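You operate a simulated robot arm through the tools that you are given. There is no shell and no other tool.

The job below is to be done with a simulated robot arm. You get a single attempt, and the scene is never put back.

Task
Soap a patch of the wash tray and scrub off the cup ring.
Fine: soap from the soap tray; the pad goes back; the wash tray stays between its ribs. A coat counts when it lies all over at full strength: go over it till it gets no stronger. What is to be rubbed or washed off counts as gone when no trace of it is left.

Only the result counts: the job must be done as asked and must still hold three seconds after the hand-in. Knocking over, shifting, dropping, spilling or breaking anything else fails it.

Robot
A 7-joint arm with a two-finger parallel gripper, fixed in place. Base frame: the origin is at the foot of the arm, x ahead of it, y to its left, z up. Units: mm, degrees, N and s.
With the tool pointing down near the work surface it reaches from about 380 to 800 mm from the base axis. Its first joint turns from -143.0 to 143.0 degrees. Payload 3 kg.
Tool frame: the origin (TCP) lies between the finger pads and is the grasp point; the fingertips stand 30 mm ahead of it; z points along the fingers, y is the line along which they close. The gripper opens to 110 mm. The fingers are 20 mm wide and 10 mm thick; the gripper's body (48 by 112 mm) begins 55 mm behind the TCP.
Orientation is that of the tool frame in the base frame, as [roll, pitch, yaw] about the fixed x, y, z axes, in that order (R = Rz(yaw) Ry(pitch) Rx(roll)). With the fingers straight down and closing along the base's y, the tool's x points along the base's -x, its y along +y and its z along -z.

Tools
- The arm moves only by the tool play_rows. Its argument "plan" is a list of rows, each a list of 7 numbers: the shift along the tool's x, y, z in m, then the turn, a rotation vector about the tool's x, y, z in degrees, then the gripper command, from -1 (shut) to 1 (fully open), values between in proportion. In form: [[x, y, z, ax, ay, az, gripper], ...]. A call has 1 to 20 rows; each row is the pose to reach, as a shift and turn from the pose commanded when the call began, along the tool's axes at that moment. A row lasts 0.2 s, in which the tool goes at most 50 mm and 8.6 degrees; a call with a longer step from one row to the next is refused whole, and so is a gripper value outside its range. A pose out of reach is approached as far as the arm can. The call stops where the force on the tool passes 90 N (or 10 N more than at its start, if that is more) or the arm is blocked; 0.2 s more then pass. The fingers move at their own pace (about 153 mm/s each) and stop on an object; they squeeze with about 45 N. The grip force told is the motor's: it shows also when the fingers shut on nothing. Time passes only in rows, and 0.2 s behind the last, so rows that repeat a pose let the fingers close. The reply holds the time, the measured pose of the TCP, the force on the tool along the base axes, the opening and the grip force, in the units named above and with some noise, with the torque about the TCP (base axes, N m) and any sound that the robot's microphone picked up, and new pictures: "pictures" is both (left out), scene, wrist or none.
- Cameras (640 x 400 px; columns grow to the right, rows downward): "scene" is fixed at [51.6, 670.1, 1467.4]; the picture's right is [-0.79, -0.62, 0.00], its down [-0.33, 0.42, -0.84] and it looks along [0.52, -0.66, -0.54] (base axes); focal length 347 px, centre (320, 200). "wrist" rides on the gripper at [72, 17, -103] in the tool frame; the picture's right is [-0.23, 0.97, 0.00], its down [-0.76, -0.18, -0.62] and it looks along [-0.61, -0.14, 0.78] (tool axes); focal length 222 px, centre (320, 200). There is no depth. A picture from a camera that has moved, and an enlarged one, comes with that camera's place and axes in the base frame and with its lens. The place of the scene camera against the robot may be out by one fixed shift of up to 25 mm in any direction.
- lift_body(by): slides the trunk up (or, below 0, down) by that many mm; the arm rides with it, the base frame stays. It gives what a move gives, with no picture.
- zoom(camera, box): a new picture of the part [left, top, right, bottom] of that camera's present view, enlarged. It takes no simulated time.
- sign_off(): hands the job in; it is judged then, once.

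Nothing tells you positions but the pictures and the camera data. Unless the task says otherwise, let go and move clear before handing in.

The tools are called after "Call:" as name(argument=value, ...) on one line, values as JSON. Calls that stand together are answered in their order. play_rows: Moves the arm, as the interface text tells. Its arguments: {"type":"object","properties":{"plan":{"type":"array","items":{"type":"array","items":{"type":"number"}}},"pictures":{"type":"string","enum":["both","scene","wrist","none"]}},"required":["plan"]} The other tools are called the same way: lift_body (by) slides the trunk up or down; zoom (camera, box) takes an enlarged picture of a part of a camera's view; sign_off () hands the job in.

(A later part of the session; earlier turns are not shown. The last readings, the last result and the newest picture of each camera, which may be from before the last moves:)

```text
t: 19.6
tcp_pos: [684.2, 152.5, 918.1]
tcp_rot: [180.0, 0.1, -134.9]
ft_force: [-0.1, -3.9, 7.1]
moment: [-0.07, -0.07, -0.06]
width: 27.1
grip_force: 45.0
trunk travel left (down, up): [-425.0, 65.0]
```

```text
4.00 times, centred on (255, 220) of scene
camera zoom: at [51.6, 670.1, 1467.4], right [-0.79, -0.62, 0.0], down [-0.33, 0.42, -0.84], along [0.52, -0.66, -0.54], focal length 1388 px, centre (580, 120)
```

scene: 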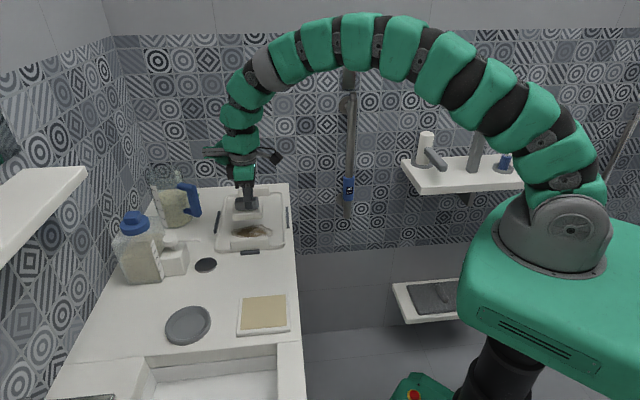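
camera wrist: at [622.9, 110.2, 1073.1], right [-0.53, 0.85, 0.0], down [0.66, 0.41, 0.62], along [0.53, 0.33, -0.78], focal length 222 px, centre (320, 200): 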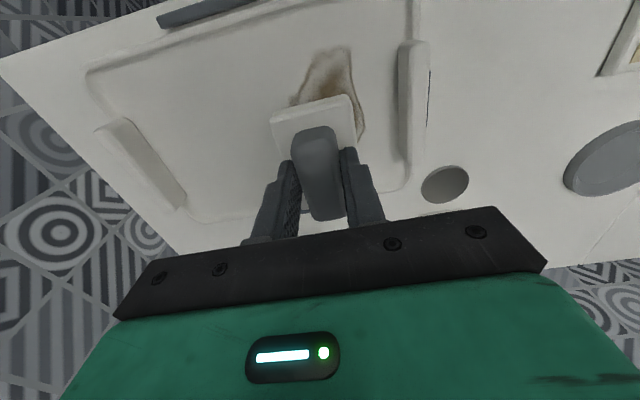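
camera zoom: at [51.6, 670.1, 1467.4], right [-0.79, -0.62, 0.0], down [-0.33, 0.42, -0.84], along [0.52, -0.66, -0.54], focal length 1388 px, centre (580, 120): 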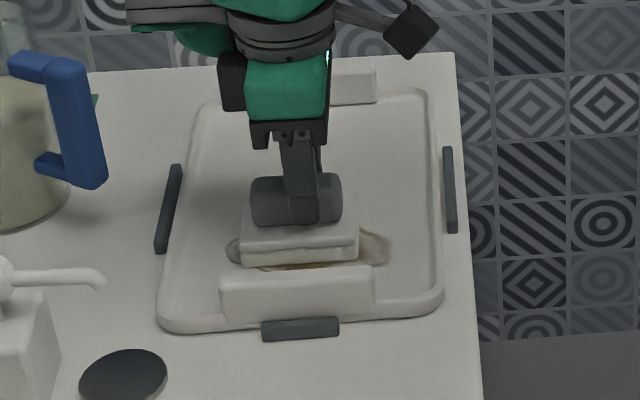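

Contact with the tray floor came at about 916.4, now 7 N. I'll press slightly and make the first scrubbing strokes over the stain, then look.

Call:
play_rows(plan=[[0.014, 0, 0.0006, 0, 0, 0, -1], [0.028, 0, 0.0006, 0, 0, 0, -1], [0.01, 0, 0.0006, 0, 0, 0, -1], [-0.01, 0, 0.0006, 0, 0, 0, -1], [-0.024, 0, 0.0006, 0, 0, 0, -1], [-0.024, 0.0125, 0.0006, 0, 0, 0, -1], [-0.005, 0.0125, 0.0006, 0, 0, 0, -1], [0.014, 0.0125, 0.0006, 0, 0, 0, -1], [0.028, 0.0125, 0.0006, 0, 0, 0, -1], [0.028, 0.0245, 0.0006, 0, 0, 0, -1], [0.01, 0.0245, 0.0006, 0, 0, 0, -1], [-0.01, 0.0245, 0.0006, 0, 0, 0, -1], [-0.024, 0.0245, 0.0006, 0, 0, 0, -1], [-0.024, 0.0245, 0.0006, 0, 0, 0, -1]])

Call:
zoom(camera="scene", box=[200, 170, 310, 270])

Call:
zoom(camera="wrist", box=[180, 60, 440, 240])

```text
t: 22.6
tcp_pos: [684.8, 185.7, 917.2]
tcp_rot: [180.0, 0.0, -134.9]
ft_force: [-0.6, -0.4, 3.8]
moment: [0.03, -0.02, 0.05]
width: 26.6
grip_force: 44.9
trunk travel left (down, up): [-425.0, 65.0]
camera wrist: at [621.6, 145.1, 1019.7], right [-0.53, 0.85, 0.0], down [0.66, 0.41, 0.62], along [0.53, 0.33, -0.78], focal length 222 px, centre (320, 200)
```

scene: 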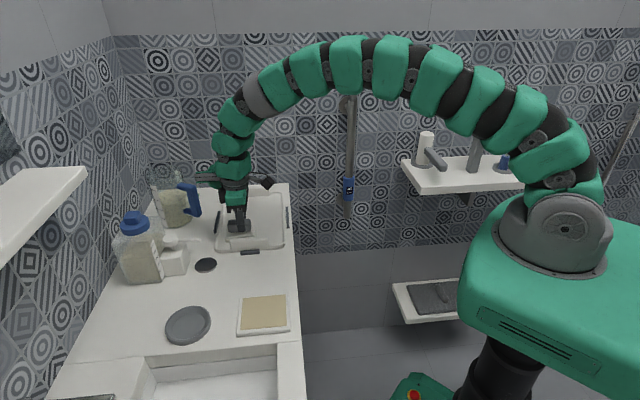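
wrist: 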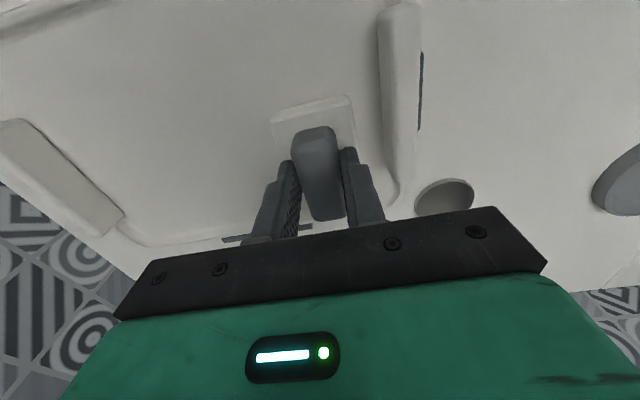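

```text
4.00 times, centred on (255, 220) of scene
camera zoom: at [51.6, 670.1, 1467.4], right [-0.79, -0.62, 0.0], down [-0.33, 0.42, -0.84], along [0.52, -0.66, -0.54], focal length 1388 px, centre (580, 120)
```

zoom: 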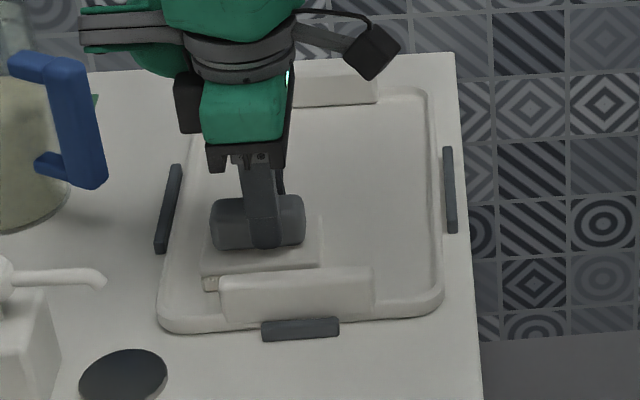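

```text
2.22 times, centred on (310, 150) of wrist
camera zoom: at [621.6, 145.1, 1019.7], right [-0.53, 0.85, 0.0], down [0.66, 0.41, 0.62], along [0.53, 0.33, -0.78], focal length 494 px, centre (342, 311)
```

zoom: 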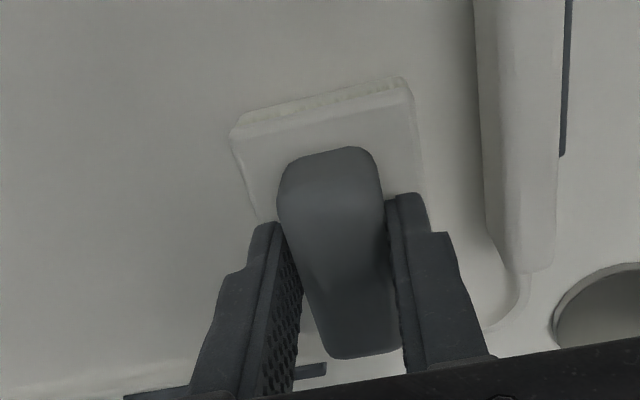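

The stain already looks gone, and the pad is still soapy. I'll lift and step aside to see how the soap lies on the tray floor.

Call:
play_rows(plan=[[0, 0, -0.02, 0, 0, 0, -1], [0, 0, -0.05, 0, 0, 0, -1], [0.02, -0.04, -0.06, 0, 0, 0, -1], [0.03, -0.08, -0.07, 0, 0, 0, -1], [0.04, -0.12, -0.07, 0, 0, 0, -1], [0.04, -0.12, -0.07, 0, 0, 0, -1]])

Call:
zoom(camera="wrist", box=[270, 40, 510, 220])

Call:
zoom(camera="scene", box=[210, 200, 300, 260])

```text
t: 24.0
tcp_pos: [740.9, 70.7, 985.7]
tcp_rot: [180.0, 0.0, -135.0]
ft_force: [1.4, -0.3, -0.4]
moment: [0.03, -0.01, 0.01]
width: 26.6
grip_force: 44.9
trunk travel left (down, up): [-425.0, 65.0]
camera wrist: at [677.4, 31.2, 1088.3], right [-0.53, 0.85, 0.0], down [0.66, 0.41, 0.62], along [0.53, 0.33, -0.78], focal length 222 px, centre (320, 200)
```

scene: 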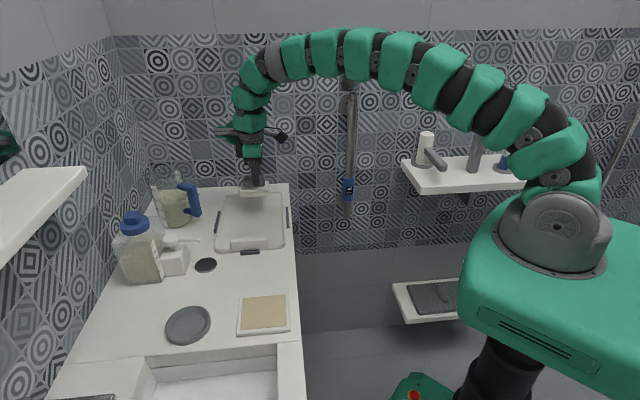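
wrist: 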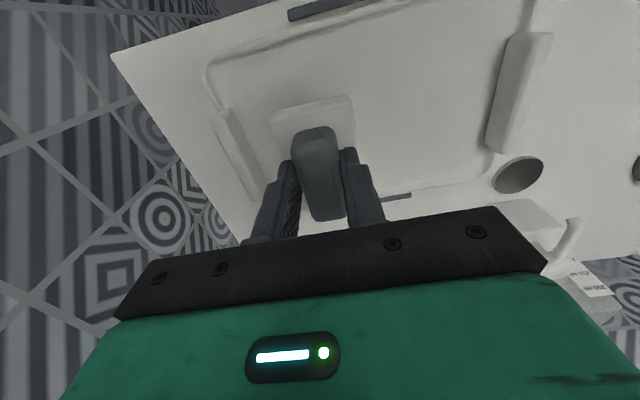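

```text
2.22 times, centred on (390, 130) of wrist
camera zoom: at [677.4, 31.2, 1088.3], right [-0.53, 0.85, 0.0], down [0.66, 0.41, 0.62], along [0.53, 0.33, -0.78], focal length 494 px, centre (164, 356)
```

zoom: 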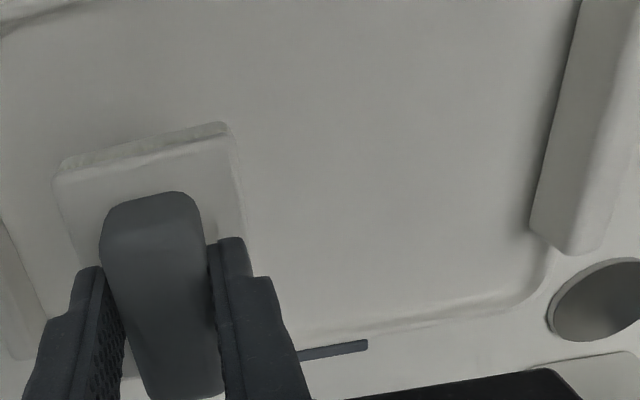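

```text
6.67 times, centred on (255, 230) of scene
camera zoom: at [51.6, 670.1, 1467.4], right [-0.79, -0.62, 0.0], down [-0.33, 0.42, -0.84], along [0.52, -0.66, -0.54], focal length 2314 px, centre (753, 0)
```

zoom: 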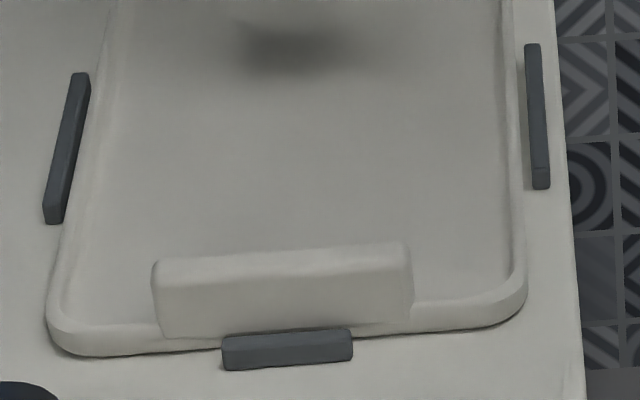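

The stain no longer shows. I'll zoom tightly on the tray floor to find any edge of the soap coat or remaining trace.

Call:
zoom(camera="wrist", box=[340, 20, 440, 90])

Call:
zoom(camera="wrist", box=[400, 40, 500, 110])

Call:
zoom(camera="wrist", box=[370, 100, 500, 200])

Call:
zoom(camera="wrist", box=[250, 80, 390, 170])

```text
5.71 times, centred on (390, 55) of wrist
camera zoom: at [677.4, 31.2, 1088.3], right [-0.53, 0.85, 0.0], down [0.66, 0.41, 0.62], along [0.53, 0.33, -0.78], focal length 1269 px, centre (-80, 1029)
```

zoom: 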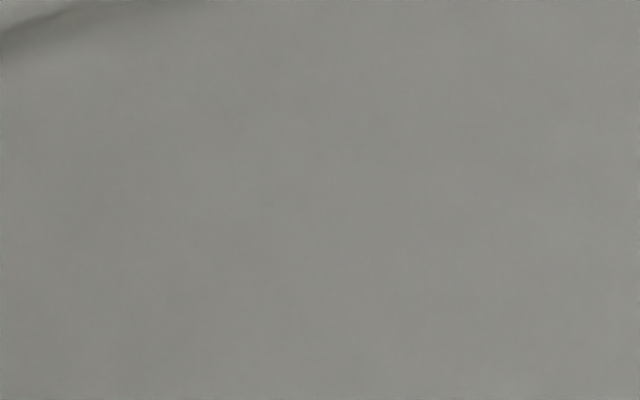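

```text
5.71 times, centred on (450, 75) of wrist
camera zoom: at [677.4, 31.2, 1088.3], right [-0.53, 0.85, 0.0], down [0.66, 0.41, 0.62], along [0.53, 0.33, -0.78], focal length 1269 px, centre (-423, 914)
```

zoom: 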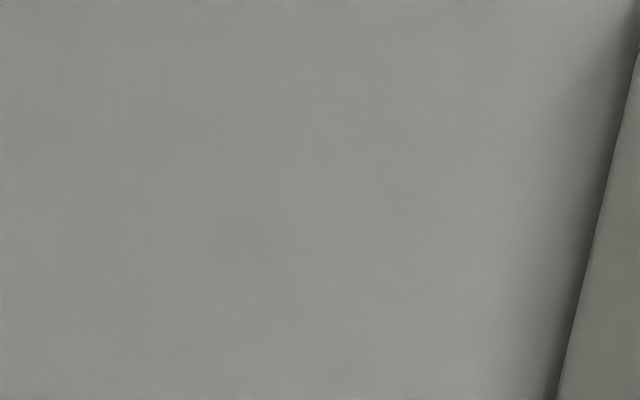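

```text
4.00 times, centred on (435, 150) of wrist
camera zoom: at [677.4, 31.2, 1088.3], right [-0.53, 0.85, 0.0], down [0.66, 0.41, 0.62], along [0.53, 0.33, -0.78], focal length 888 px, centre (-140, 400)
```

zoom: 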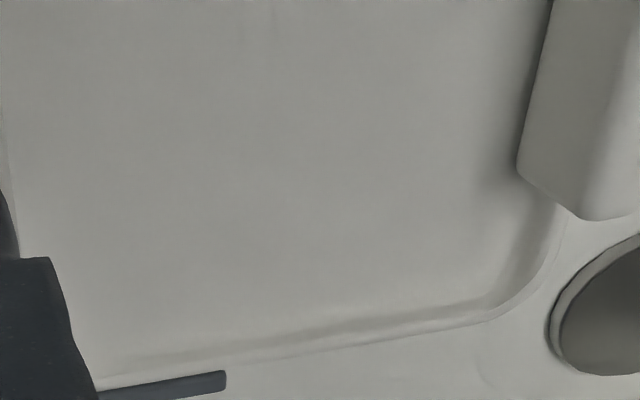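

```text
4.44 times, centred on (320, 125) of wrist
camera zoom: at [677.4, 31.2, 1088.3], right [-0.53, 0.85, 0.0], down [0.66, 0.41, 0.62], along [0.53, 0.33, -0.78], focal length 987 px, centre (320, 533)
```

zoom: 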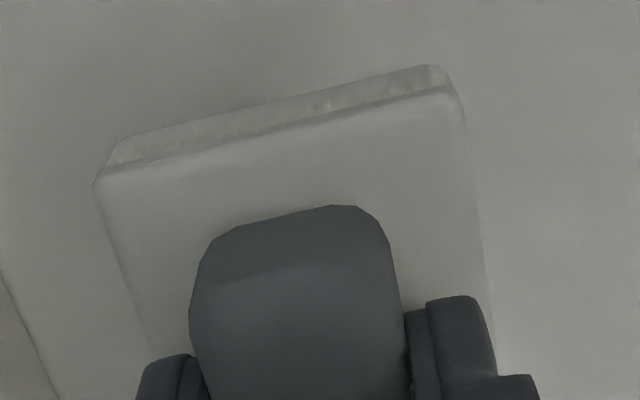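

I can't make out the coat yet against the white floor. I'll repeat the original scene crop to compare it with how the tray looked at the start.

Call:
zoom(camera="scene", box=[190, 170, 310, 260])

Call:
zoom(camera="scene", box=[225, 215, 285, 245])

Call:
zoom(camera="scene", box=[220, 195, 250, 215])

```text
4.44 times, centred on (250, 215) of scene
camera zoom: at [51.6, 670.1, 1467.4], right [-0.79, -0.62, 0.0], down [-0.33, 0.42, -0.84], along [0.52, -0.66, -0.54], focal length 1543 px, centre (631, 133)
```

zoom: 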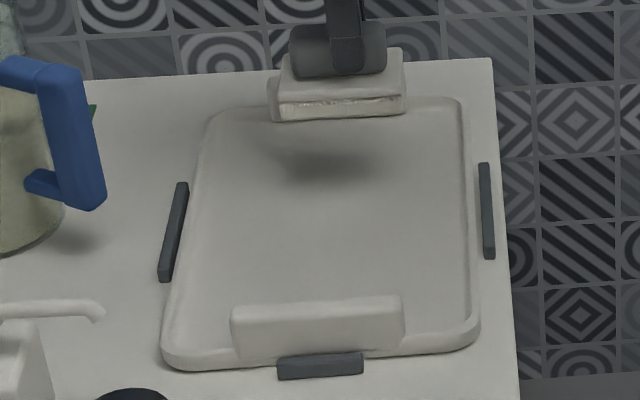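

```text
10.67 times, centred on (255, 230) of scene
camera zoom: at [51.6, 670.1, 1467.4], right [-0.79, -0.62, 0.0], down [-0.33, 0.42, -0.84], along [0.52, -0.66, -0.54], focal length 3703 px, centre (1013, -120)
```

zoom: 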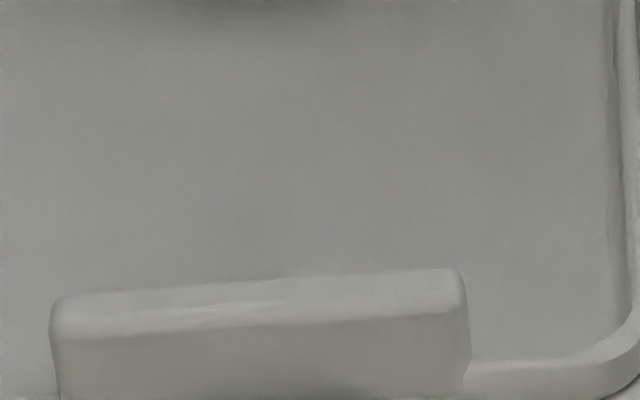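

```text
16.00 times, centred on (235, 205) of scene
camera zoom: at [51.6, 670.1, 1467.4], right [-0.79, -0.62, 0.0], down [-0.33, 0.42, -0.84], along [0.52, -0.66, -0.54], focal length 5554 px, centre (1680, 120)
```

zoom: 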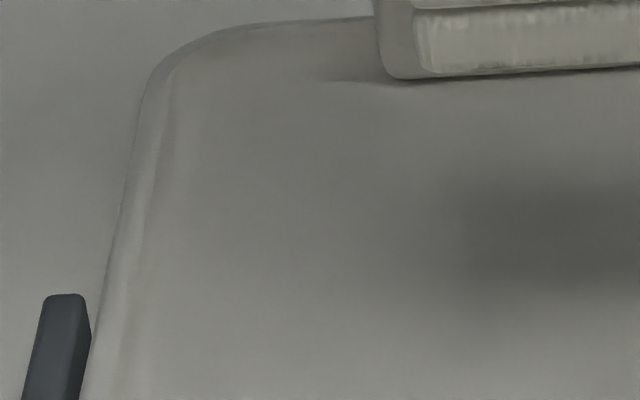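

The tray hasn't moved and the stain is not visibly there, but I can't judge the soap yet, so I'll go on with systematic overlapping strokes. First I set the pad down at the far side of the stain area.

Call:
play_rows(plan=[[0.006, 0.027, 0.01, 0, 0, 0, -1], [0.013, 0.0539, 0.03, 0, 0, 0, -1], [0.013, 0.0539, 0.055, 0, 0, 0, -1], [0.013, 0.0539, 0.066, 0, 0, 0, -1], [0.013, 0.0539, 0.0692, 0, 0, 0, -1], [0.013, 0.0539, 0.0698, 0, 0, 0, -1], [0.013, 0.0539, 0.0698, 0, 0, 0, -1]], pictures="none")

```text
t: 25.6
tcp_pos: [692.1, 102.3, 917.1]
tcp_rot: [180.0, 0.0, -135.1]
ft_force: [-1.8, -0.8, 7.4]
moment: [-0.05, 0.17, 0.0]
width: 26.9
grip_force: 44.8
trunk travel left (down, up): [-425.0, 65.0]
```

Resting on the floor at 7 N. Now overlapping strokes across the tray, working toward the near block.

Call:
play_rows(plan=[[0.004, 0, 0.0005, 0, 0, 0, -1], [-0.023, 0, 0.0005, 0, 0, 0, -1], [-0.05, 0, 0.0005, 0, 0, 0, -1], [-0.076, 0, 0.0005, 0, 0, 0, -1], [-0.076, 0.016, 0.0005, 0, 0, 0, -1], [-0.05, 0.016, 0.0005, 0, 0, 0, -1], [-0.023, 0.016, 0.0005, 0, 0, 0, -1], [0.004, 0.016, 0.0005, 0, 0, 0, -1], [0.004, 0.032, 0.0005, 0, 0, 0, -1], [-0.023, 0.032, 0.0005, 0, 0, 0, -1], [-0.05, 0.032, 0.0005, 0, 0, 0, -1], [-0.076, 0.032, 0.0005, 0, 0, 0, -1], [-0.076, 0.048, 0.0005, 0, 0, 0, -1], [-0.05, 0.048, 0.0005, 0, 0, 0, -1], [-0.023, 0.048, 0.0005, 0, 0, 0, -1], [0.004, 0.048, 0.0005, 0, 0, 0, -1], [0.004, 0.064, 0.0005, 0, 0, 0, -1], [-0.023, 0.064, 0.0005, 0, 0, 0, -1], [-0.05, 0.064, 0.0005, 0, 0, 0, -1], [-0.076, 0.064, 0.0005, 0, 0, 0, -1]])

Call:
zoom(camera="wrist", box=[180, 0, 440, 180])

Call:
zoom(camera="scene", box=[190, 170, 310, 260])

```text
t: 29.8
tcp_pos: [700.5, 199.9, 916.3]
tcp_rot: [180.0, 0.1, -135.0]
ft_force: [-6.6, -7.4, 26.6]
moment: [-0.29, 0.3, 0.15]
width: 26.9
grip_force: 45.4
trunk travel left (down, up): [-425.0, 65.0]
camera wrist: at [638.4, 158.7, 1019.2], right [-0.53, 0.85, 0.0], down [0.66, 0.41, 0.62], along [0.53, 0.33, -0.78], focal length 222 px, centre (320, 200)
```

scene: 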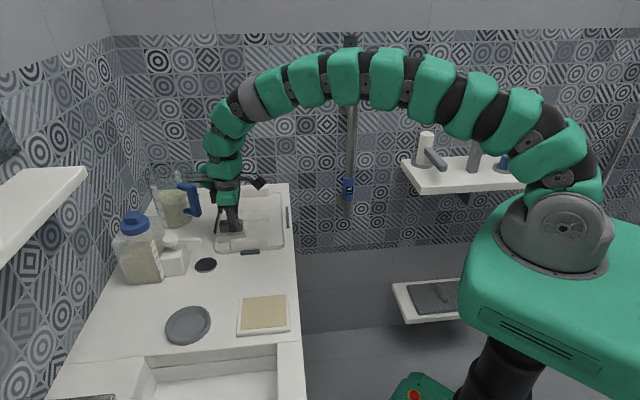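
wrist: 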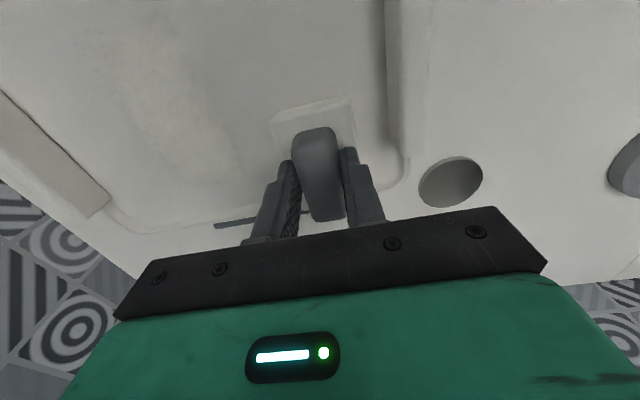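

```text
2.22 times, centred on (310, 90) of wrist
camera zoom: at [638.4, 158.7, 1019.2], right [-0.53, 0.85, 0.0], down [0.66, 0.41, 0.62], along [0.53, 0.33, -0.78], focal length 494 px, centre (342, 444)
```

zoom: 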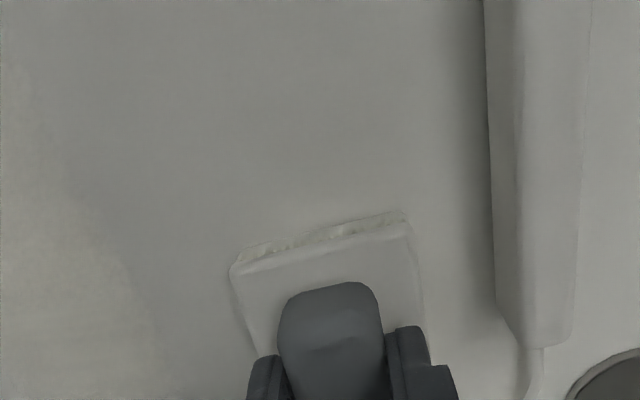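

```text
4.44 times, centred on (250, 215) of scene
camera zoom: at [51.6, 670.1, 1467.4], right [-0.79, -0.62, 0.0], down [-0.33, 0.42, -0.84], along [0.52, -0.66, -0.54], focal length 1543 px, centre (631, 133)
```

zoom: 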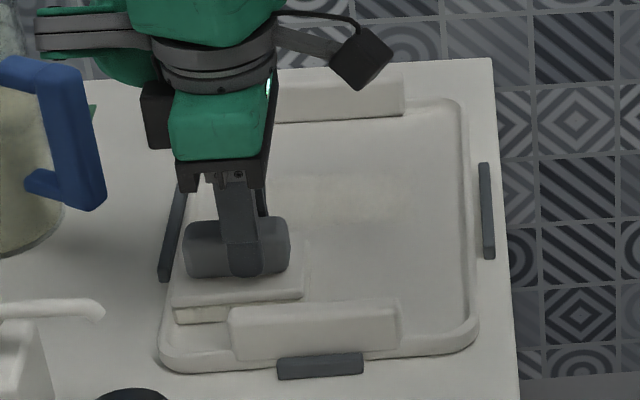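

Now a creamy film shows on the floor at the left of the wrist view. I'll zoom in on its outline.

Call:
zoom(camera="wrist", box=[60, 0, 300, 200])

Call:
zoom(camera="scene", box=[230, 190, 290, 235])

```text
2.00 times, centred on (180, 100) of wrist
camera zoom: at [638.4, 158.7, 1019.2], right [-0.53, 0.85, 0.0], down [0.66, 0.41, 0.62], along [0.53, 0.33, -0.78], focal length 444 px, centre (600, 400)
```

zoom: 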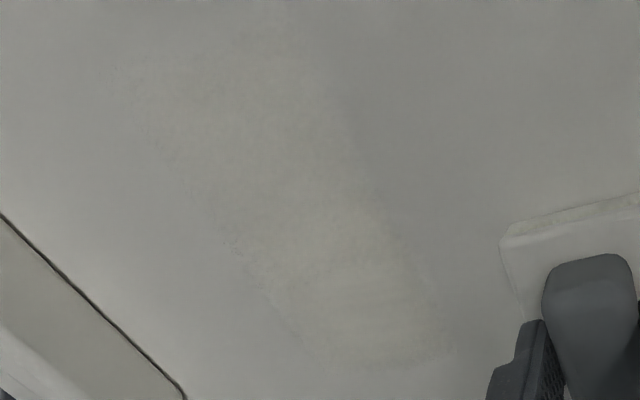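

```text
8.89 times, centred on (260, 212) of scene
camera zoom: at [51.6, 670.1, 1467.4], right [-0.79, -0.62, 0.0], down [-0.33, 0.42, -0.84], along [0.52, -0.66, -0.54], focal length 3086 px, centre (853, 89)
```

zoom: 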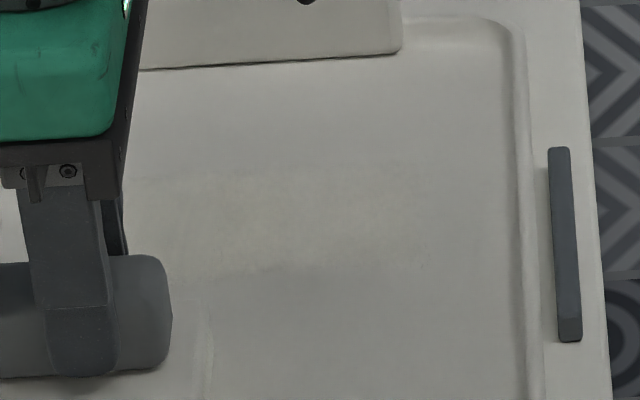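

A creamy film lies at about a 420–480 on the floor, which I want to understand better. I'll lift the pad and look at the floor from a clear angle.

Call:
play_rows(plan=[[0, 0, -0.02, 0, 0, 0, -1], [0.02, 0, -0.04, 0, 0, 0, -1], [0.04, 0, -0.06, 0, 0, 0, -1], [0.06, 0.0, -0.08, 0, 0, 0, -1], [0.08, 0.0, -0.08, 0, 0, 0, -1], [0.08, 0, -0.08, 0, 0, 0, -1]])

Call:
zoom(camera="wrist", box=[60, 40, 320, 220])

Call:
zoom(camera="scene", box=[210, 180, 300, 260])

```text
t: 31.2
tcp_pos: [644.1, 143.4, 994.8]
tcp_rot: [179.9, -0.1, -135.1]
ft_force: [-0.1, 0.3, -0.3]
moment: [-0.03, 0.0, 0.01]
width: 27.1
grip_force: 45.5
trunk travel left (down, up): [-425.0, 65.0]
camera wrist: at [581.5, 103.1, 1098.1], right [-0.53, 0.85, 0.0], down [0.66, 0.41, 0.62], along [0.53, 0.33, -0.78], focal length 222 px, centre (320, 200)
```

scene: 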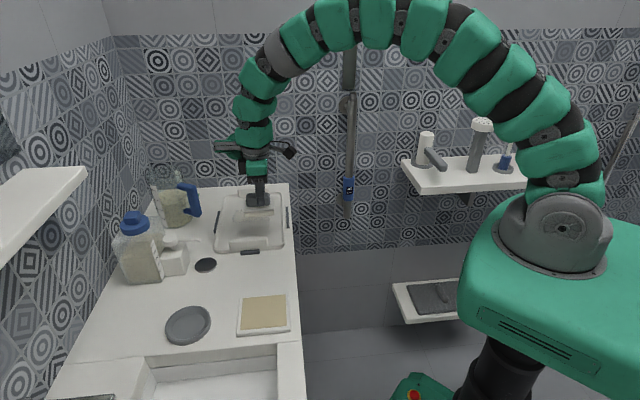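
wrist: 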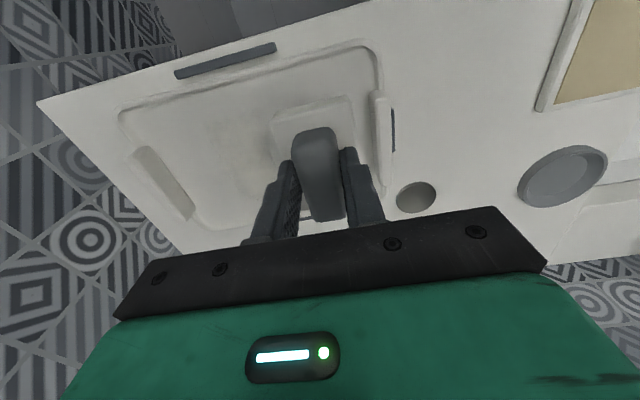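

```text
2.22 times, centred on (190, 130) of wrist
camera zoom: at [581.5, 103.1, 1098.1], right [-0.53, 0.85, 0.0], down [0.66, 0.41, 0.62], along [0.53, 0.33, -0.78], focal length 494 px, centre (609, 356)
```

zoom: 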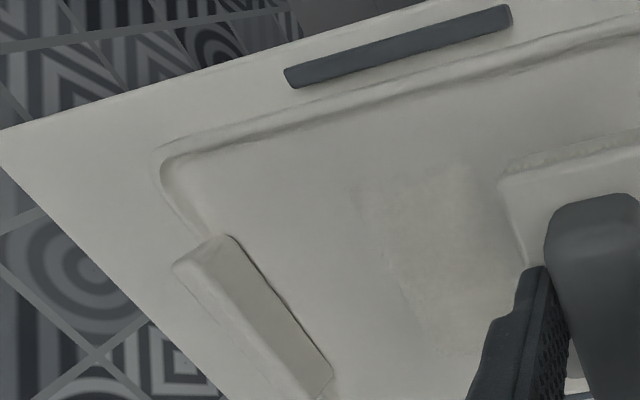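

```text
5.00 times, centred on (255, 220) of scene
camera zoom: at [51.6, 670.1, 1467.4], right [-0.79, -0.62, 0.0], down [-0.33, 0.42, -0.84], along [0.52, -0.66, -0.54], focal length 1736 px, centre (645, 100)
```

zoom: 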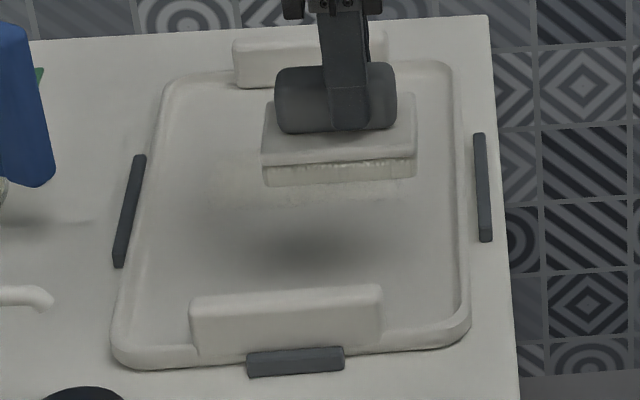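

The film appears only around a 422–481, b 540–650 – apparently the patch that takes soap, next to where the stain was. I'll reload the pad at the soap tray and then go over that patch properly.

Call:
play_rows(plan=[[0.0014, 0.04, 0, 0, 0, 0, -1], [0.003, 0.08, 0, 0, 0, 0, -1], [0.0044, 0.12, 0, 0, 0, 0, -1], [0.006, 0.16, 0, 0, 0, 0, -1], [0.0073, 0.2, 0, 0, 0, 0, -1], [0.009, 0.24, 0, 0, 0, 0, -1], [0.01, 0.2746, 0, 0, 0, 0, -1], [0.01, 0.2746, 0.03, 0, 0, 0, -1], [0.01, 0.2746, 0.055, 0, 0, 0, -1], [0.01, 0.2746, 0.067, 0, 0, 0, -1], [0.01, 0.2746, 0.0715, 0, 0, 0, -1], [0.01, 0.2746, 0.0722, 0, 0, 0, -1], [0.01, 0.2746, 0.0726, 0, 0, 0, -1]], pictures="scene")

Call:
zoom(camera="scene", box=[200, 240, 310, 340])

Call:
zoom(camera="scene", box=[210, 180, 300, 260])

```text
t: 34.0
tcp_pos: [442.1, 331.6, 924.0]
tcp_rot: [-180.0, 0.1, -135.0]
ft_force: [0.3, -0.3, -1.2]
moment: [0.01, 0.0, -0.03]
width: 27.0
grip_force: 45.3
trunk travel left (down, up): [-425.0, 65.0]
```

scene: 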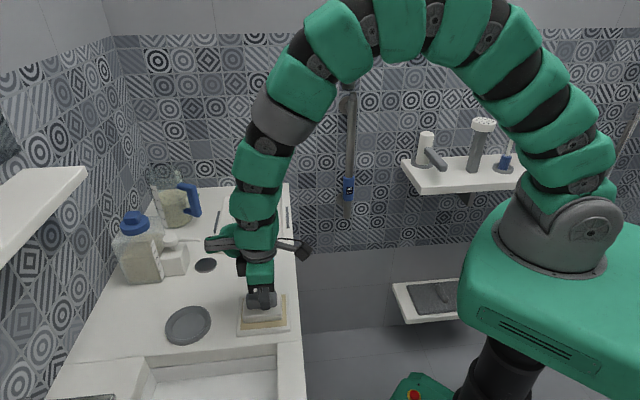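

```text
4.00 times, centred on (255, 290) of scene
camera zoom: at [51.6, 670.1, 1467.4], right [-0.79, -0.62, 0.0], down [-0.33, 0.42, -0.84], along [0.52, -0.66, -0.54], focal length 1388 px, centre (580, -160)
```

zoom: 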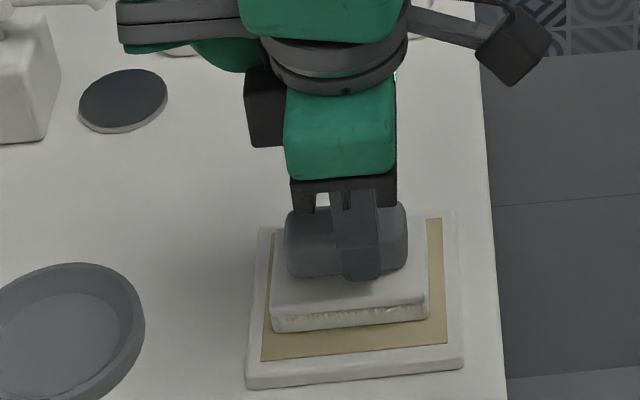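

```text
5.00 times, centred on (255, 220) of scene
camera zoom: at [51.6, 670.1, 1467.4], right [-0.79, -0.62, 0.0], down [-0.33, 0.42, -0.84], along [0.52, -0.66, -0.54], focal length 1736 px, centre (645, 100)
```

zoom: 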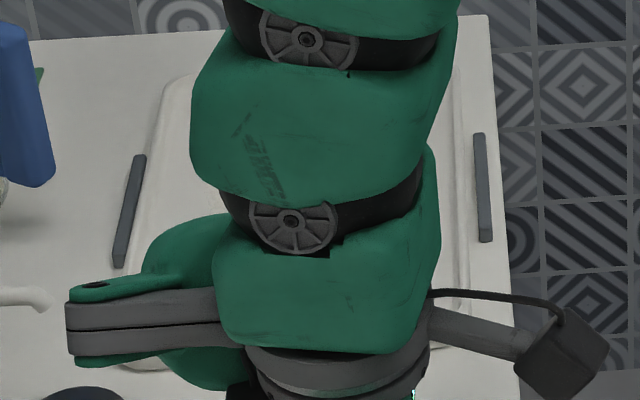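

Just short of touching the soap. I'll press down another 1.2 mm and hold.

Call:
play_rows(plan=[[0, 0, 0.0006, 0, 0, 0, -1], [0, 0, 0.001, 0, 0, 0, -1], [0, 0, 0.001, 0, 0, 0, -1], [0, 0, 0.001, 0, 0, 0, -1]], pictures="none")

Call:
zoom(camera="scene", box=[230, 270, 300, 340])

```text
t: 35.0
tcp_pos: [443.4, 330.8, 923.1]
tcp_rot: [-180.0, 0.1, -135.1]
ft_force: [-0.3, 0.5, 1.7]
moment: [0.1, -0.14, -0.02]
width: 26.7
grip_force: 45.3
trunk travel left (down, up): [-425.0, 65.0]
```

```text
5.71 times, centred on (265, 305) of scene
camera zoom: at [51.6, 670.1, 1467.4], right [-0.79, -0.62, 0.0], down [-0.33, 0.42, -0.84], along [0.52, -0.66, -0.54], focal length 1984 px, centre (634, -400)
```

zoom: 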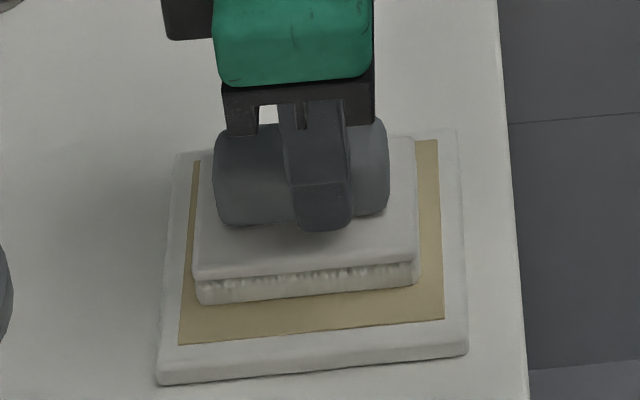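

Light contact now. One more 0.8 mm for a firmer press, held for a second.

Call:
play_rows(plan=[[0, 0, 0.0005, 0, 0, 0, -1], [0, 0, 0.0009, 0, 0, 0, -1], [0, 0, 0.0009, 0, 0, 0, -1], [0, 0, 0.0009, 0, 0, 0, -1], [0, 0, 0.0009, 0, 0, 0, -1]], pictures="none")

Call:
zoom(camera="scene", box=[230, 270, 300, 340])

```text
t: 36.2
tcp_pos: [443.3, 331.3, 922.4]
tcp_rot: [180.0, 0.2, -135.0]
ft_force: [4.3, 0.7, 31.7]
moment: [-0.05, -0.05, 0.01]
width: 26.8
grip_force: 45.1
trunk travel left (down, up): [-425.0, 65.0]
```

```text
5.71 times, centred on (265, 305) of scene
camera zoom: at [51.6, 670.1, 1467.4], right [-0.79, -0.62, 0.0], down [-0.33, 0.42, -0.84], along [0.52, -0.66, -0.54], focal length 1984 px, centre (634, -400)
```

zoom: 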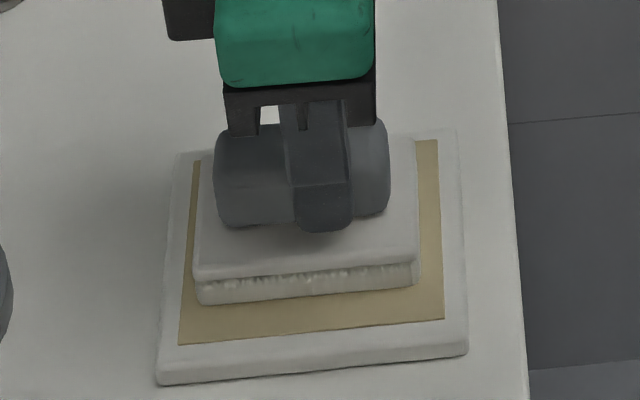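

The pad is loaded again (32 N press, soap tray unmoved). Lifting and carrying it back above the film patch.

Call:
play_rows(plan=[[0, 0, -0.03, 0, 0, 0, -1], [0, 0, -0.07, 0, 0, 0, -1], [-0.001, -0.045, -0.075, 0, 0, 0, -1], [-0.002, -0.09, -0.075, 0, 0, 0, -1], [-0.003, -0.135, -0.075, 0, 0, 0, -1], [-0.004, -0.18, -0.075, 0, 0, 0, -1], [-0.005, -0.225, -0.075, 0, 0, 0, -1], [-0.006, -0.27, -0.075, 0, 0, 0, -1], [-0.008, -0.315, -0.075, 0, 0, 0, -1], [-0.009, -0.355, -0.075, 0, 0, 0, -1], [-0.009, -0.3686, -0.075, 0, 0, 0, -1], [-0.009, -0.3686, -0.075, 0, 0, 0, -1]])

Call:
zoom(camera="wrist", box=[220, 60, 480, 220])

Call:
zoom(camera="scene", box=[210, 180, 300, 260])

```text
t: 38.8
tcp_pos: [713.0, 77.5, 995.3]
tcp_rot: [179.9, 0.1, -135.0]
ft_force: [-0.3, 0.1, -0.8]
moment: [-0.01, 0.02, 0.0]
width: 27.2
grip_force: 44.8
trunk travel left (down, up): [-425.0, 65.0]
camera wrist: at [649.4, 36.6, 1099.2], right [-0.53, 0.85, 0.0], down [0.66, 0.41, 0.62], along [0.53, 0.33, -0.78], focal length 222 px, centre (320, 200)
```

scene: 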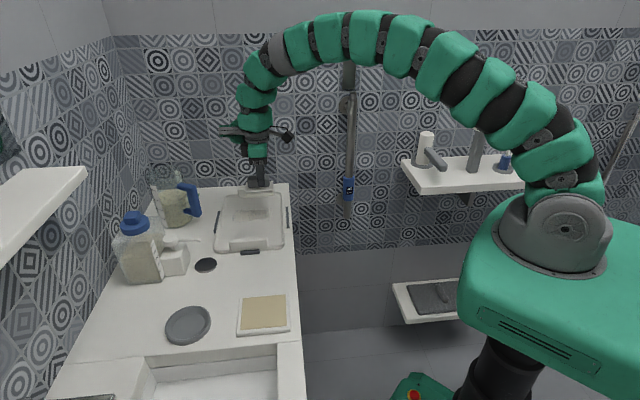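
wrist: 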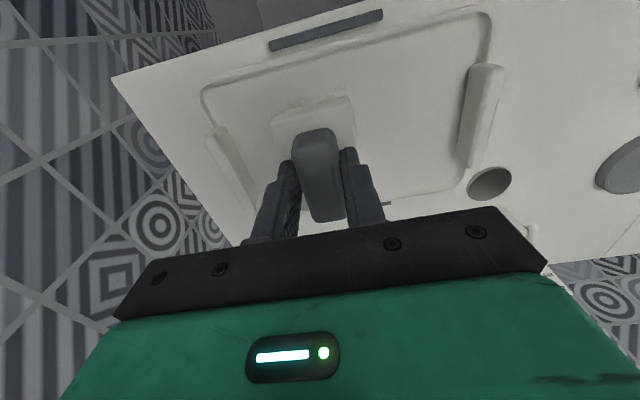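

```text
2.46 times, centred on (350, 140) of wrist
camera zoom: at [649.4, 36.6, 1099.2], right [-0.53, 0.85, 0.0], down [0.66, 0.41, 0.62], along [0.53, 0.33, -0.78], focal length 547 px, centre (246, 348)
```

zoom: 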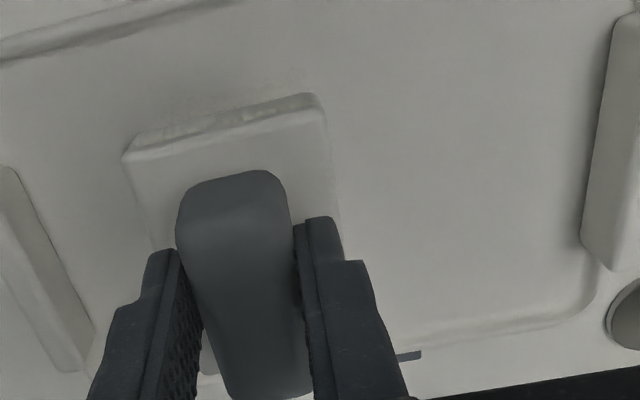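

```text
5.00 times, centred on (255, 220) of scene
camera zoom: at [51.6, 670.1, 1467.4], right [-0.79, -0.62, 0.0], down [-0.33, 0.42, -0.84], along [0.52, -0.66, -0.54], focal length 1736 px, centre (645, 100)
```

zoom: 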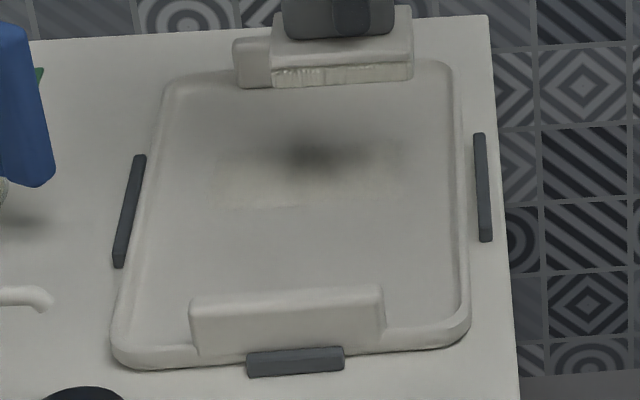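

The film's near edge shows at about a≈420 and it reaches about b 530–645. I'll land the freshly soaped pad on its middle and rub over it.

Call:
play_rows(plan=[[0, 0, 0.03, 0, 0, 0, -1], [0, 0, 0.06, 0, 0, 0, -1], [0, 0, 0.073, 0, 0, 0, -1], [0, 0, 0.0785, 0, 0, 0, -1], [0, 0, 0.0797, 0, 0, 0, -1], [0, 0, 0.08, 0, 0, 0, -1], [0, 0, 0.08, 0, 0, 0, -1]], pictures="none")

```text
t: 40.4
tcp_pos: [710.2, 75.9, 917.1]
tcp_rot: [-180.0, 0.0, -135.0]
ft_force: [0.9, 0.9, 9.0]
moment: [0.14, -0.13, -0.02]
width: 27.0
grip_force: 45.2
trunk travel left (down, up): [-425.0, 65.0]
```

Resting at 9 N. Now strokes across the patch with small side steps.

Call:
play_rows(plan=[[-0.027, 0, 0.0003, 0, 0, 0, -1], [-0.054, 0, 0.0003, 0, 0, 0, -1], [-0.08, 0, 0.0003, 0, 0, 0, -1], [-0.08, -0.015, 0.0003, 0, 0, 0, -1], [-0.054, -0.015, 0.0003, 0, 0, 0, -1], [-0.027, -0.015, 0.0003, 0, 0, 0, -1], [0, -0.015, 0.0003, 0, 0, 0, -1], [0, 0, 0.0003, 0, 0, 0, -1], [-0.027, 0, 0.0003, 0, 0, 0, -1], [-0.054, 0, 0.0003, 0, 0, 0, -1], [-0.08, 0, 0.0003, 0, 0, 0, -1], [-0.08, 0.015, 0.0003, 0, 0, 0, -1], [-0.054, 0.015, 0.0003, 0, 0, 0, -1], [-0.027, 0.015, 0.0003, 0, 0, 0, -1], [0, 0.015, 0.0003, 0, 0, 0, -1], [0, 0, 0.0003, 0, 0, 0, -1]], pictures="none")

Call:
play_rows(plan=[[0, 0, -0.03, 0, 0, 0, -1], [0.01, 0.04, -0.06, 0, 0, 0, -1], [0.02, 0.08, -0.08, 0, 0, 0, -1], [0.02, 0.11, -0.08, 0, 0, 0, -1], [0.02, 0.11, -0.08, 0, 0, 0, -1]])

Call:
zoom(camera="wrist", box=[60, 40, 320, 220])

Call:
zoom(camera="scene", box=[210, 180, 300, 260])

```text
t: 43.8
tcp_pos: [706.5, 77.7, 915.6]
tcp_rot: [-180.0, 0.0, -135.0]
ft_force: [-8.0, 8.9, 26.6]
moment: [0.59, -0.01, 0.11]
width: 26.9
grip_force: 45.1
trunk travel left (down, up): [-425.0, 65.0]
```

```text
refused: row 2 steps farther than a row can; nothing moved
```

```text
2.22 times, centred on (190, 130) of wrist
camera zoom: at [644.1, 37.0, 1019.3], right [-0.53, 0.85, 0.0], down [0.66, 0.41, 0.62], along [0.53, 0.33, -0.78], focal length 494 px, centre (609, 356)
```

zoom: 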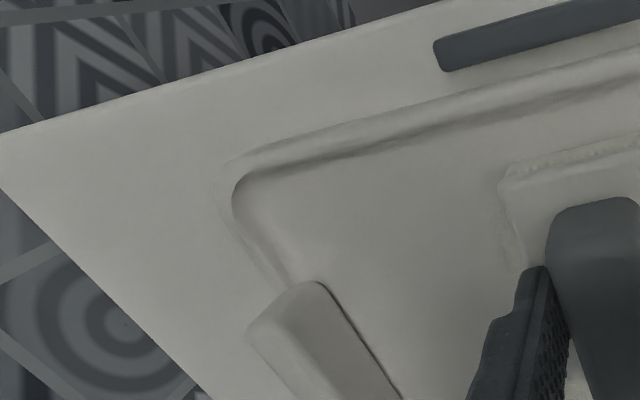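

```text
5.00 times, centred on (255, 220) of scene
camera zoom: at [51.6, 670.1, 1467.4], right [-0.79, -0.62, 0.0], down [-0.33, 0.42, -0.84], along [0.52, -0.66, -0.54], focal length 1736 px, centre (645, 100)
```

zoom: 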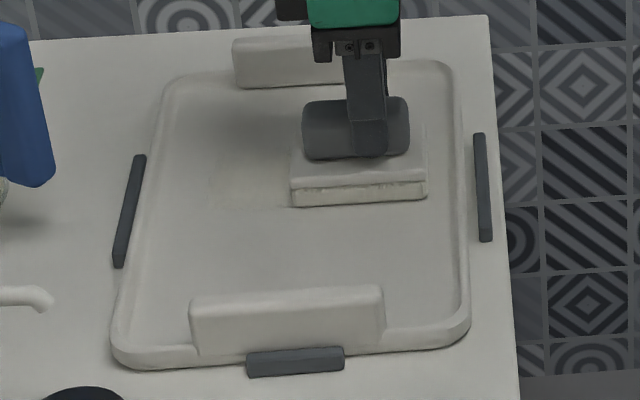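

That lift was refused for one too-long step. I'll lift with smaller steps and look at the patch.

Call:
play_rows(plan=[[0, 0, -0.03, 0, 0, 0, -1], [0.005, 0.03, -0.06, 0, 0, 0, -1], [0.01, 0.065, -0.08, 0, 0, 0, -1], [0.02, 0.11, -0.08, 0, 0, 0, -1], [0.02, 0.11, -0.08, 0, 0, 0, -1]])

Call:
zoom(camera="wrist", box=[60, 40, 320, 220])

Call:
zoom(camera="scene", box=[210, 180, 300, 260])

```text
t: 45.0
tcp_pos: [618.8, 142.2, 995.1]
tcp_rot: [-180.0, 0.0, -135.0]
ft_force: [-0.4, -0.2, -0.2]
moment: [-0.03, -0.03, -0.01]
width: 26.9
grip_force: 45.6
trunk travel left (down, up): [-425.0, 65.0]
camera wrist: at [556.4, 102.0, 1097.8], right [-0.53, 0.85, 0.0], down [0.66, 0.41, 0.62], along [0.53, 0.33, -0.78], focal length 222 px, centre (320, 200)
```

scene: 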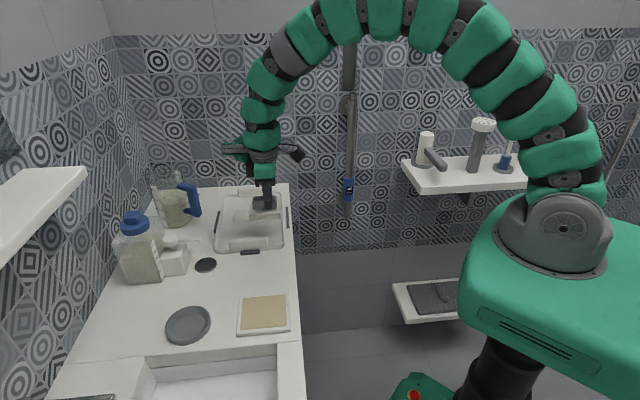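
wrist: 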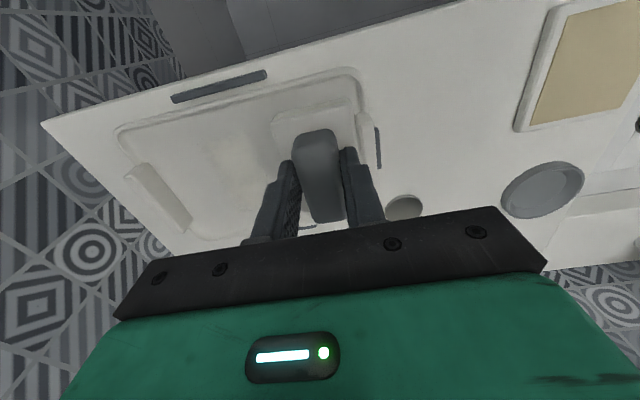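

```text
2.22 times, centred on (190, 130) of wrist
camera zoom: at [556.4, 102.0, 1097.8], right [-0.53, 0.85, 0.0], down [0.66, 0.41, 0.62], along [0.53, 0.33, -0.78], focal length 494 px, centre (609, 356)
```

zoom: 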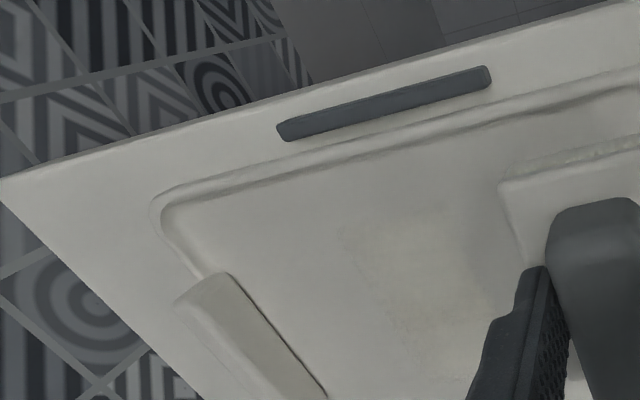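

```text
5.00 times, centred on (255, 220) of scene
camera zoom: at [51.6, 670.1, 1467.4], right [-0.79, -0.62, 0.0], down [-0.33, 0.42, -0.84], along [0.52, -0.66, -0.54], focal length 1736 px, centre (645, 100)
```

zoom: 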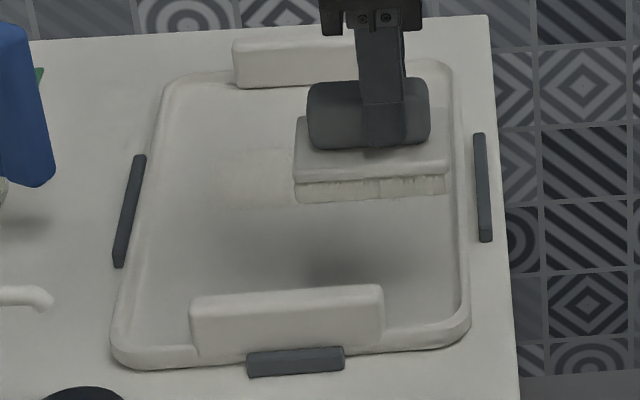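

The film stays within about a 421–481, b 530–647 even though I rubbed further, so that is the soap patch. I'll back the arm off so nothing shades the tray and compare the film's strength.

Call:
play_rows(plan=[[0.02, 0.005, -0.03, 0, 0, 0, -1], [0.05, 0.01, -0.06, 0, 0, 0, -1], [0.08, 0.018, -0.09, 0, 0, 0, -1], [0.1, 0.02, -0.12, 0, 0, 0, -1], [0.1, 0.02, -0.14, 0, 0, 0, -1], [0.1, 0.02, -0.14, 0, 0, 0, -1]])

Call:
zoom(camera="scene", box=[210, 180, 300, 260])

Call:
zoom(camera="wrist", box=[140, 100, 300, 220])

```text
t: 46.4
tcp_pos: [535.2, 83.5, 1136.1]
tcp_rot: [-179.9, 0.0, -135.0]
ft_force: [-0.6, 0.0, -1.3]
moment: [0.01, 0.02, 0.02]
width: 27.0
grip_force: 44.6
trunk travel left (down, up): [-425.0, 65.0]
camera wrist: at [471.1, 43.2, 1239.4], right [-0.53, 0.85, 0.0], down [0.66, 0.41, 0.62], along [0.53, 0.33, -0.78], focal length 222 px, centre (320, 200)
```

scene: 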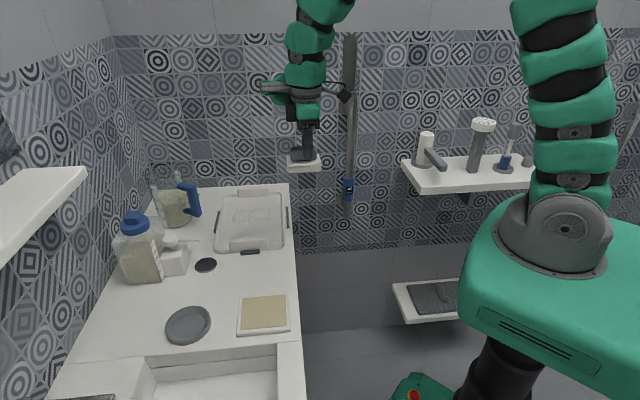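
wrist: 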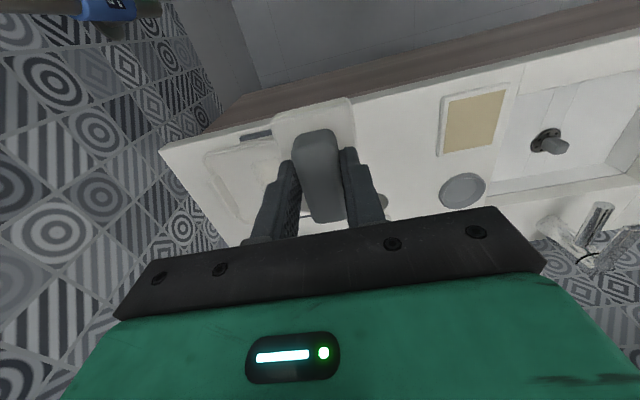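

```text
5.00 times, centred on (255, 220) of scene
camera zoom: at [51.6, 670.1, 1467.4], right [-0.79, -0.62, 0.0], down [-0.33, 0.42, -0.84], along [0.52, -0.66, -0.54], focal length 1736 px, centre (645, 100)
```

zoom: 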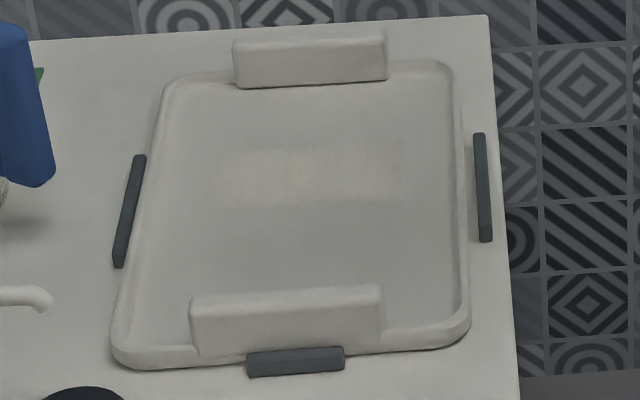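

```text
3.33 times, centred on (220, 160) of wrist
camera zoom: at [471.1, 43.2, 1239.4], right [-0.53, 0.85, 0.0], down [0.66, 0.41, 0.62], along [0.53, 0.33, -0.78], focal length 740 px, centre (653, 333)
```

zoom: 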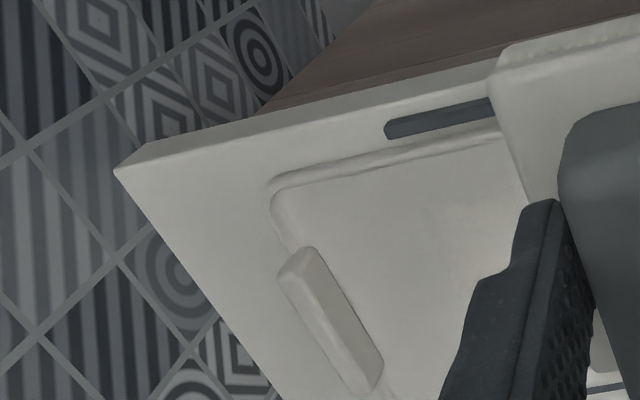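

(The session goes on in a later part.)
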